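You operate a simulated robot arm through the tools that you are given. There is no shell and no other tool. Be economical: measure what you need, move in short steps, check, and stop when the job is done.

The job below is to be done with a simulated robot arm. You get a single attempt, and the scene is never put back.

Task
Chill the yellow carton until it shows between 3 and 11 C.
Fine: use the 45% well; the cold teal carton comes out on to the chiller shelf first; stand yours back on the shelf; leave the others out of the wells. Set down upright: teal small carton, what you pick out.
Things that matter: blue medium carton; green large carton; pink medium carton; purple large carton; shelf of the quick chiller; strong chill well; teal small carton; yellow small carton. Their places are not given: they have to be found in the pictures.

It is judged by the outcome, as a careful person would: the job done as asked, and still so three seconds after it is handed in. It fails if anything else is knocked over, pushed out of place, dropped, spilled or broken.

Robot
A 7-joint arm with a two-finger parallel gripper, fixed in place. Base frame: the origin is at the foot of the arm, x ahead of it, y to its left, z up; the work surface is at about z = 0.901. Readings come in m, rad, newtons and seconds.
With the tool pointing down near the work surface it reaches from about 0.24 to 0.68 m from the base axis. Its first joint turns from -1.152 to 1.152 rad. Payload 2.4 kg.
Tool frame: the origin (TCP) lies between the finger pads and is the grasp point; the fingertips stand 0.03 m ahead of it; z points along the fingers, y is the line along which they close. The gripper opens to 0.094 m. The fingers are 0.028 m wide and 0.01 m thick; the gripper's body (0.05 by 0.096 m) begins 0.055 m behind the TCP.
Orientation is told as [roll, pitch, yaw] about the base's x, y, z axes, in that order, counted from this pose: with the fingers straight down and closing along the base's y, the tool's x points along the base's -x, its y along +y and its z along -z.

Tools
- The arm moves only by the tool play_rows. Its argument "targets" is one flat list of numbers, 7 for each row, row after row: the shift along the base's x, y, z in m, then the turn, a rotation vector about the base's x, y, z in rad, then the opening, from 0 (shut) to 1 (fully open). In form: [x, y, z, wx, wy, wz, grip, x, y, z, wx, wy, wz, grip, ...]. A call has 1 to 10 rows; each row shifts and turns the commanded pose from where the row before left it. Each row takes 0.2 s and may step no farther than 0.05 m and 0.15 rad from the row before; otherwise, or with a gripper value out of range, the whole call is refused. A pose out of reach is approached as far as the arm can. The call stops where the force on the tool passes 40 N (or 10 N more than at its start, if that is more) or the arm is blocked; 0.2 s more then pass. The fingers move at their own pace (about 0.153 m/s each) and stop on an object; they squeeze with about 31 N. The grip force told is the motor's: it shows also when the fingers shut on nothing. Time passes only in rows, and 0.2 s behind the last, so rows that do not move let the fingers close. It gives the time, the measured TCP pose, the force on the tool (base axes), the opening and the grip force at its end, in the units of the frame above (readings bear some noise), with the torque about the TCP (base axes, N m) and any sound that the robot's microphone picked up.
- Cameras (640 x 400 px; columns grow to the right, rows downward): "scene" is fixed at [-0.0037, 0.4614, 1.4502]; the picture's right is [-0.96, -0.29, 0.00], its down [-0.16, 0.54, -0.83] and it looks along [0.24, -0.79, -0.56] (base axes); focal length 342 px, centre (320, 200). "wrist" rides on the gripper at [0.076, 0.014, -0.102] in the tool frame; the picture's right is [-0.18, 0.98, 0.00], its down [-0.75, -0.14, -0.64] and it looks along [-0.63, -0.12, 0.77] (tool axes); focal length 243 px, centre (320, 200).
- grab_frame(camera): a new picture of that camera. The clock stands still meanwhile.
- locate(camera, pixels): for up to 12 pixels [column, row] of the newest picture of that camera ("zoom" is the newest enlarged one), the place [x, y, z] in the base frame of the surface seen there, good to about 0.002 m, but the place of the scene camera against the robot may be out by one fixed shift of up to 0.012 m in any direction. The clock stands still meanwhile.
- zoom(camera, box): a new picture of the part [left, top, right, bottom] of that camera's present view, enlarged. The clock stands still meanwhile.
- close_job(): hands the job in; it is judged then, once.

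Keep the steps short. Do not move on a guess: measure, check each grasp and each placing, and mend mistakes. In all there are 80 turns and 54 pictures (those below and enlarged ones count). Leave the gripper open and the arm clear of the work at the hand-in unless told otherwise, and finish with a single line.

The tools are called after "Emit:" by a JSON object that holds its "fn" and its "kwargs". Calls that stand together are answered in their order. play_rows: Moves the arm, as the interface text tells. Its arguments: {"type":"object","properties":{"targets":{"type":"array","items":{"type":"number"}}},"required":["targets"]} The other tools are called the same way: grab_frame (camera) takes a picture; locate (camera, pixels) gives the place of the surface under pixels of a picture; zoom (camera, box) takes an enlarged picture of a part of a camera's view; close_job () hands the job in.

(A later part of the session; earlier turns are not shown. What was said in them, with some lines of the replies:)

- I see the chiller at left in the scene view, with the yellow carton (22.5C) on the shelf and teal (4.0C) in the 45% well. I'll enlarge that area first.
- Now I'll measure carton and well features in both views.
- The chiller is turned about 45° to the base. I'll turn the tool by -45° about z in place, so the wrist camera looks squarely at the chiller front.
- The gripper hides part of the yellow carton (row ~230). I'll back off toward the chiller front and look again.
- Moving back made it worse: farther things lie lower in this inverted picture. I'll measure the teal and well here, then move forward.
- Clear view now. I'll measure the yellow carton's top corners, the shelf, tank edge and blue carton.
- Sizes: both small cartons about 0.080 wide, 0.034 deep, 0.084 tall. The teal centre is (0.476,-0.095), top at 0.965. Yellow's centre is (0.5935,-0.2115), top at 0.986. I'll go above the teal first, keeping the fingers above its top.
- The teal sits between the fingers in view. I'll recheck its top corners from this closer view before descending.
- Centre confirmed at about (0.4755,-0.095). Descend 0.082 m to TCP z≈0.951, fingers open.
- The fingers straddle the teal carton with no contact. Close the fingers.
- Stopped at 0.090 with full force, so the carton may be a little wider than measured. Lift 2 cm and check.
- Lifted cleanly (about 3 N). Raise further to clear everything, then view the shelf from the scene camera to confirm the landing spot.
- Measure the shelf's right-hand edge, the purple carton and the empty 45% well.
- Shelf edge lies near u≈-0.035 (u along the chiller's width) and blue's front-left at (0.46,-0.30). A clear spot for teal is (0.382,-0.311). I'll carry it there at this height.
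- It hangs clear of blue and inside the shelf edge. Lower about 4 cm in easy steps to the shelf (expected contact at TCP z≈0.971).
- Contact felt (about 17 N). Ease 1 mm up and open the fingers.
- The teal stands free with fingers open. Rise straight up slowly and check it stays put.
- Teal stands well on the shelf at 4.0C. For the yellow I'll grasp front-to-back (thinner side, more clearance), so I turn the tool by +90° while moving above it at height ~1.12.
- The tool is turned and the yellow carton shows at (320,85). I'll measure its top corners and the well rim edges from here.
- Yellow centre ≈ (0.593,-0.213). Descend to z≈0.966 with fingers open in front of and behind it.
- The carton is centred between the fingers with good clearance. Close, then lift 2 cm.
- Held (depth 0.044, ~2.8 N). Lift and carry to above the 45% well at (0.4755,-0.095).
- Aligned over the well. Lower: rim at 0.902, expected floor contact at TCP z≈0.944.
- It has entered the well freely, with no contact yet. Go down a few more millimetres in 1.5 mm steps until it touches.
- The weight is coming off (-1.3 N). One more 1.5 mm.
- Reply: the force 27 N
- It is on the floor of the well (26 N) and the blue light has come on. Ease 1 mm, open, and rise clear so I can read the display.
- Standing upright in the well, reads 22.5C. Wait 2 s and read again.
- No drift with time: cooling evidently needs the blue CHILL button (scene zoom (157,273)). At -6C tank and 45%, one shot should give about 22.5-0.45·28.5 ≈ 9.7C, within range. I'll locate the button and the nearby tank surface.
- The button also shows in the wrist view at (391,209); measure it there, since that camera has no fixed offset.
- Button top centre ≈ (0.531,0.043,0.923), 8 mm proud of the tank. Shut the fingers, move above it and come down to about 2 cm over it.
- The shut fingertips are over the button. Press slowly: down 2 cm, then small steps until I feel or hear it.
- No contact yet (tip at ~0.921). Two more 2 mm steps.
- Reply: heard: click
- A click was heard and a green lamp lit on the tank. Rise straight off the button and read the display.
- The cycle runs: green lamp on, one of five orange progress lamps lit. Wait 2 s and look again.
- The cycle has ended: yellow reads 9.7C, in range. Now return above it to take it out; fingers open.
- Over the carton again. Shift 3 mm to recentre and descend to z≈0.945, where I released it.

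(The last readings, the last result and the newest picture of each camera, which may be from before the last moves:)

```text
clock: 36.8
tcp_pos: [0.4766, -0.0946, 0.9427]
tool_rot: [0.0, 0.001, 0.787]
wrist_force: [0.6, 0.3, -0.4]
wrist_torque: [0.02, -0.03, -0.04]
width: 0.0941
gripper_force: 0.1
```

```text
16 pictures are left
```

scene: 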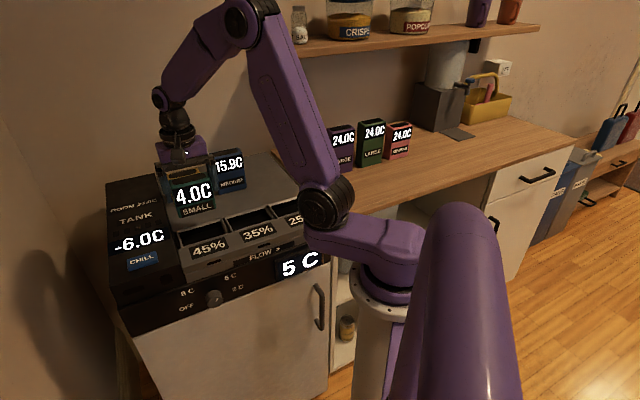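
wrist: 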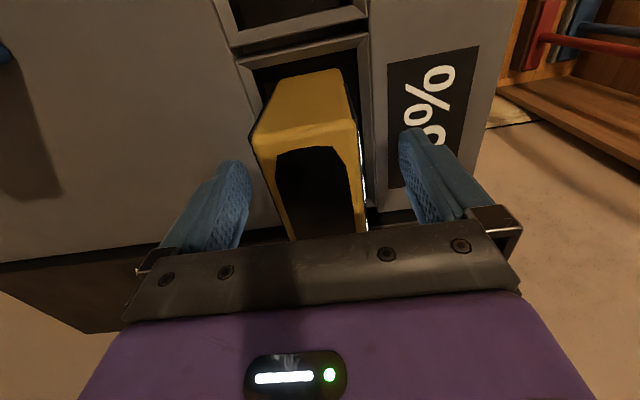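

Well placed, no contact. Close and lift 8 cm.

Emit:
{"fn": "play_rows", "kwargs": {"targets": [0, 0, 0, 0, 0, 0, 0, 0, 0, 0, 0, 0, 0, 0, 0, 0, 0, 0, 0, 0, 0, 0, 0, 0.01, 0, 0, 0, 0, 0, 0, 0.02, 0, 0, 0, 0, 0, 0, 0.03, 0, 0, 0, 0, 0, 0, 0.03, 0, 0, 0, 0]}}

Emit:
{"fn": "grab_frame", "kwargs": {"camera": "wrist"}}

```text
clock: 38.4
tcp_pos: [0.4751, -0.0939, 1.0367]
tool_rot: [0.001, -0.001, 0.786]
wrist_force: [0.3, 0.7, -2.4]
wrist_torque: [-0.01, -0.03, 0.01]
width: 0.0439
gripper_force: 31.4
```

```text
15 pictures are left
```

wrist: 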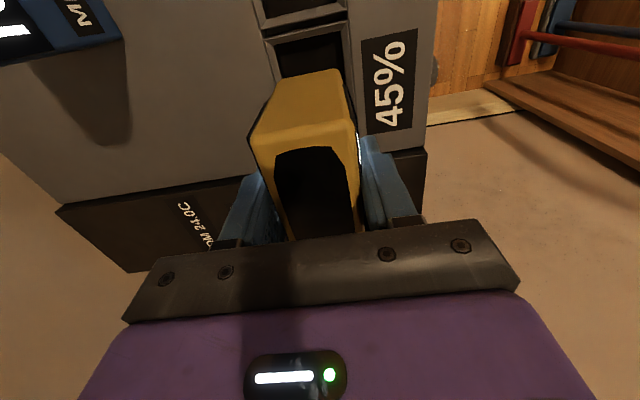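

Held securely and upright. Carry it back to its original shelf spot (0.5935,-0.2125) and come part-way down.

Emit:
{"fn": "play_rows", "kwargs": {"targets": [0.0295, -0.0295, 0.01, 0, 0, 0, 0, 0.0295, -0.0295, 0, 0, 0, 0, 0, 0.0295, -0.0295, 0, 0, 0, 0, 0, 0.0295, -0.0295, 0, 0, 0, 0, 0, 0, 0, -0.03, 0, 0, 0, 0, 0, 0, -0.03, 0, 0, 0, 0, 0, 0, 0, 0, 0, 0, 0]}}

Emit:
{"fn": "zoom", "kwargs": {"camera": "scene", "box": [100, 130, 340, 320]}}

```text
clock: 40.0
tcp_pos: [0.5964, -0.211, 0.987]
tool_rot: [0.001, 0.0, 0.786]
wrist_force: [-0.2, -0.5, -3.3]
wrist_torque: [0.01, 0.0, 0.01]
width: 0.0444
gripper_force: 31.4
```

```text
2.11 times, centred on (220, 225) of scene
```

zoom: 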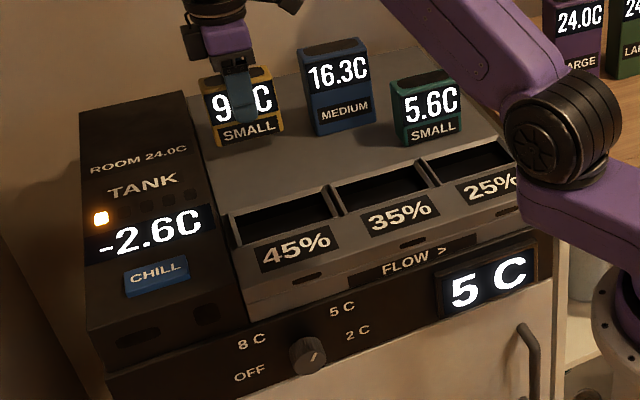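

Hanging over its old spot, about 2 cm up. Nudge 2–3 mm away from the tank and lower until contact (expected z≈0.965).

Emit:
{"fn": "play_rows", "kwargs": {"targets": [-0.003, -0.002, -0.012, 0, 0, 0, 0, 0, 0, -0.005, 0, 0, 0, 0, 0, 0, -0.003, 0, 0, 0, 0, 0, 0, -0.0015, 0, 0, 0, 0]}}

```text
clock: 41.0
tcp_pos: [0.5914, -0.2144, 0.9656]
tool_rot: [0.0, -0.001, 0.786]
wrist_force: [-0.2, -0.1, -2.6]
wrist_torque: [-0.02, 0.02, 0.03]
width: 0.0444
gripper_force: 31.3
```

Still hanging (-2.6 N). Another 1.5 mm twice.

Emit:
{"fn": "play_rows", "kwargs": {"targets": [0, 0, -0.0015, 0, 0, 0, 0, 0, 0, -0.001, 0, 0, 0, 0]}}

```text
clock: 41.6
tcp_pos: [0.5924, -0.2136, 0.9638]
tool_rot: [-0.003, -0.002, 0.788]
wrist_force: [-3.7, 3.2, 16.2]
wrist_torque: [-0.13, 0.76, -0.16]
width: 0.0442
gripper_force: 31.1
```

It has touched down (16 N). Ease 1 mm, open, rise straight up, and check.

Emit:
{"fn": "play_rows", "kwargs": {"targets": [0, 0, 0.001, 0, 0, 0, 0, 0, 0, 0, 0, 0, 0, 1, 0, 0, 0, 0, 0, 0, 1, 0, 0, 0.02, 0, 0, 0, 1, 0, 0, 0.04, 0, 0, 0, 1, 0, 0, 0.05, 0, 0, 0, 1, 0, 0, 0.05, 0, 0, 0, 1, 0, 0, 0.03, 0, 0, 0, 1]}}

Emit:
{"fn": "zoom", "kwargs": {"camera": "scene", "box": [100, 130, 340, 320]}}

Emit:
{"fn": "grab_frame", "kwargs": {"camera": "wrist"}}

```text
clock: 43.4
tcp_pos: [0.5931, -0.2121, 1.1532]
tool_rot: [0.001, -0.001, 0.787]
wrist_force: [-0.1, -0.6, 0.5]
wrist_torque: [0.0, 0.0, 0.0]
width: 0.0942
gripper_force: 0.0
```

```text
2.11 times, centred on (220, 225) of scene
```

zoom: 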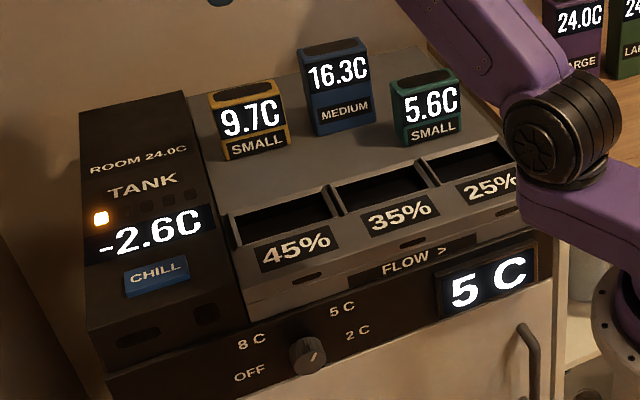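

```text
12 pictures are left
```

wrist: 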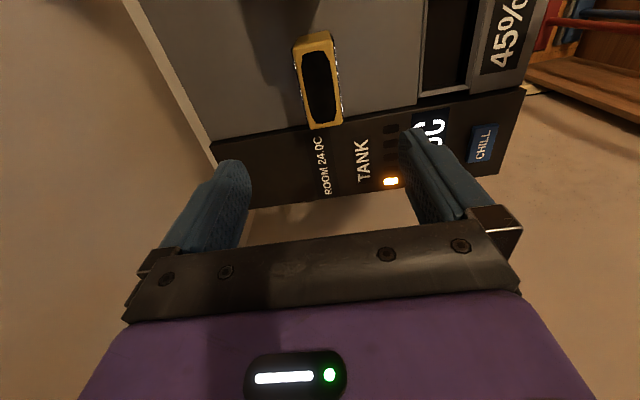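

Yellow stands upright on the shelf at 9.7C, the teal is upright on the shelf, all wells are empty, the gripper is open and the arm is well above. Handing in.

Emit:
{"fn": "close_job", "kwargs": {}}

```text
The job is handed in.
```

The yellow carton was chilled in the 45% well to 9.7 C and stands upright on the chiller shelf, with the teal carton upright beside the blue one on the shelf and all the wells empty.
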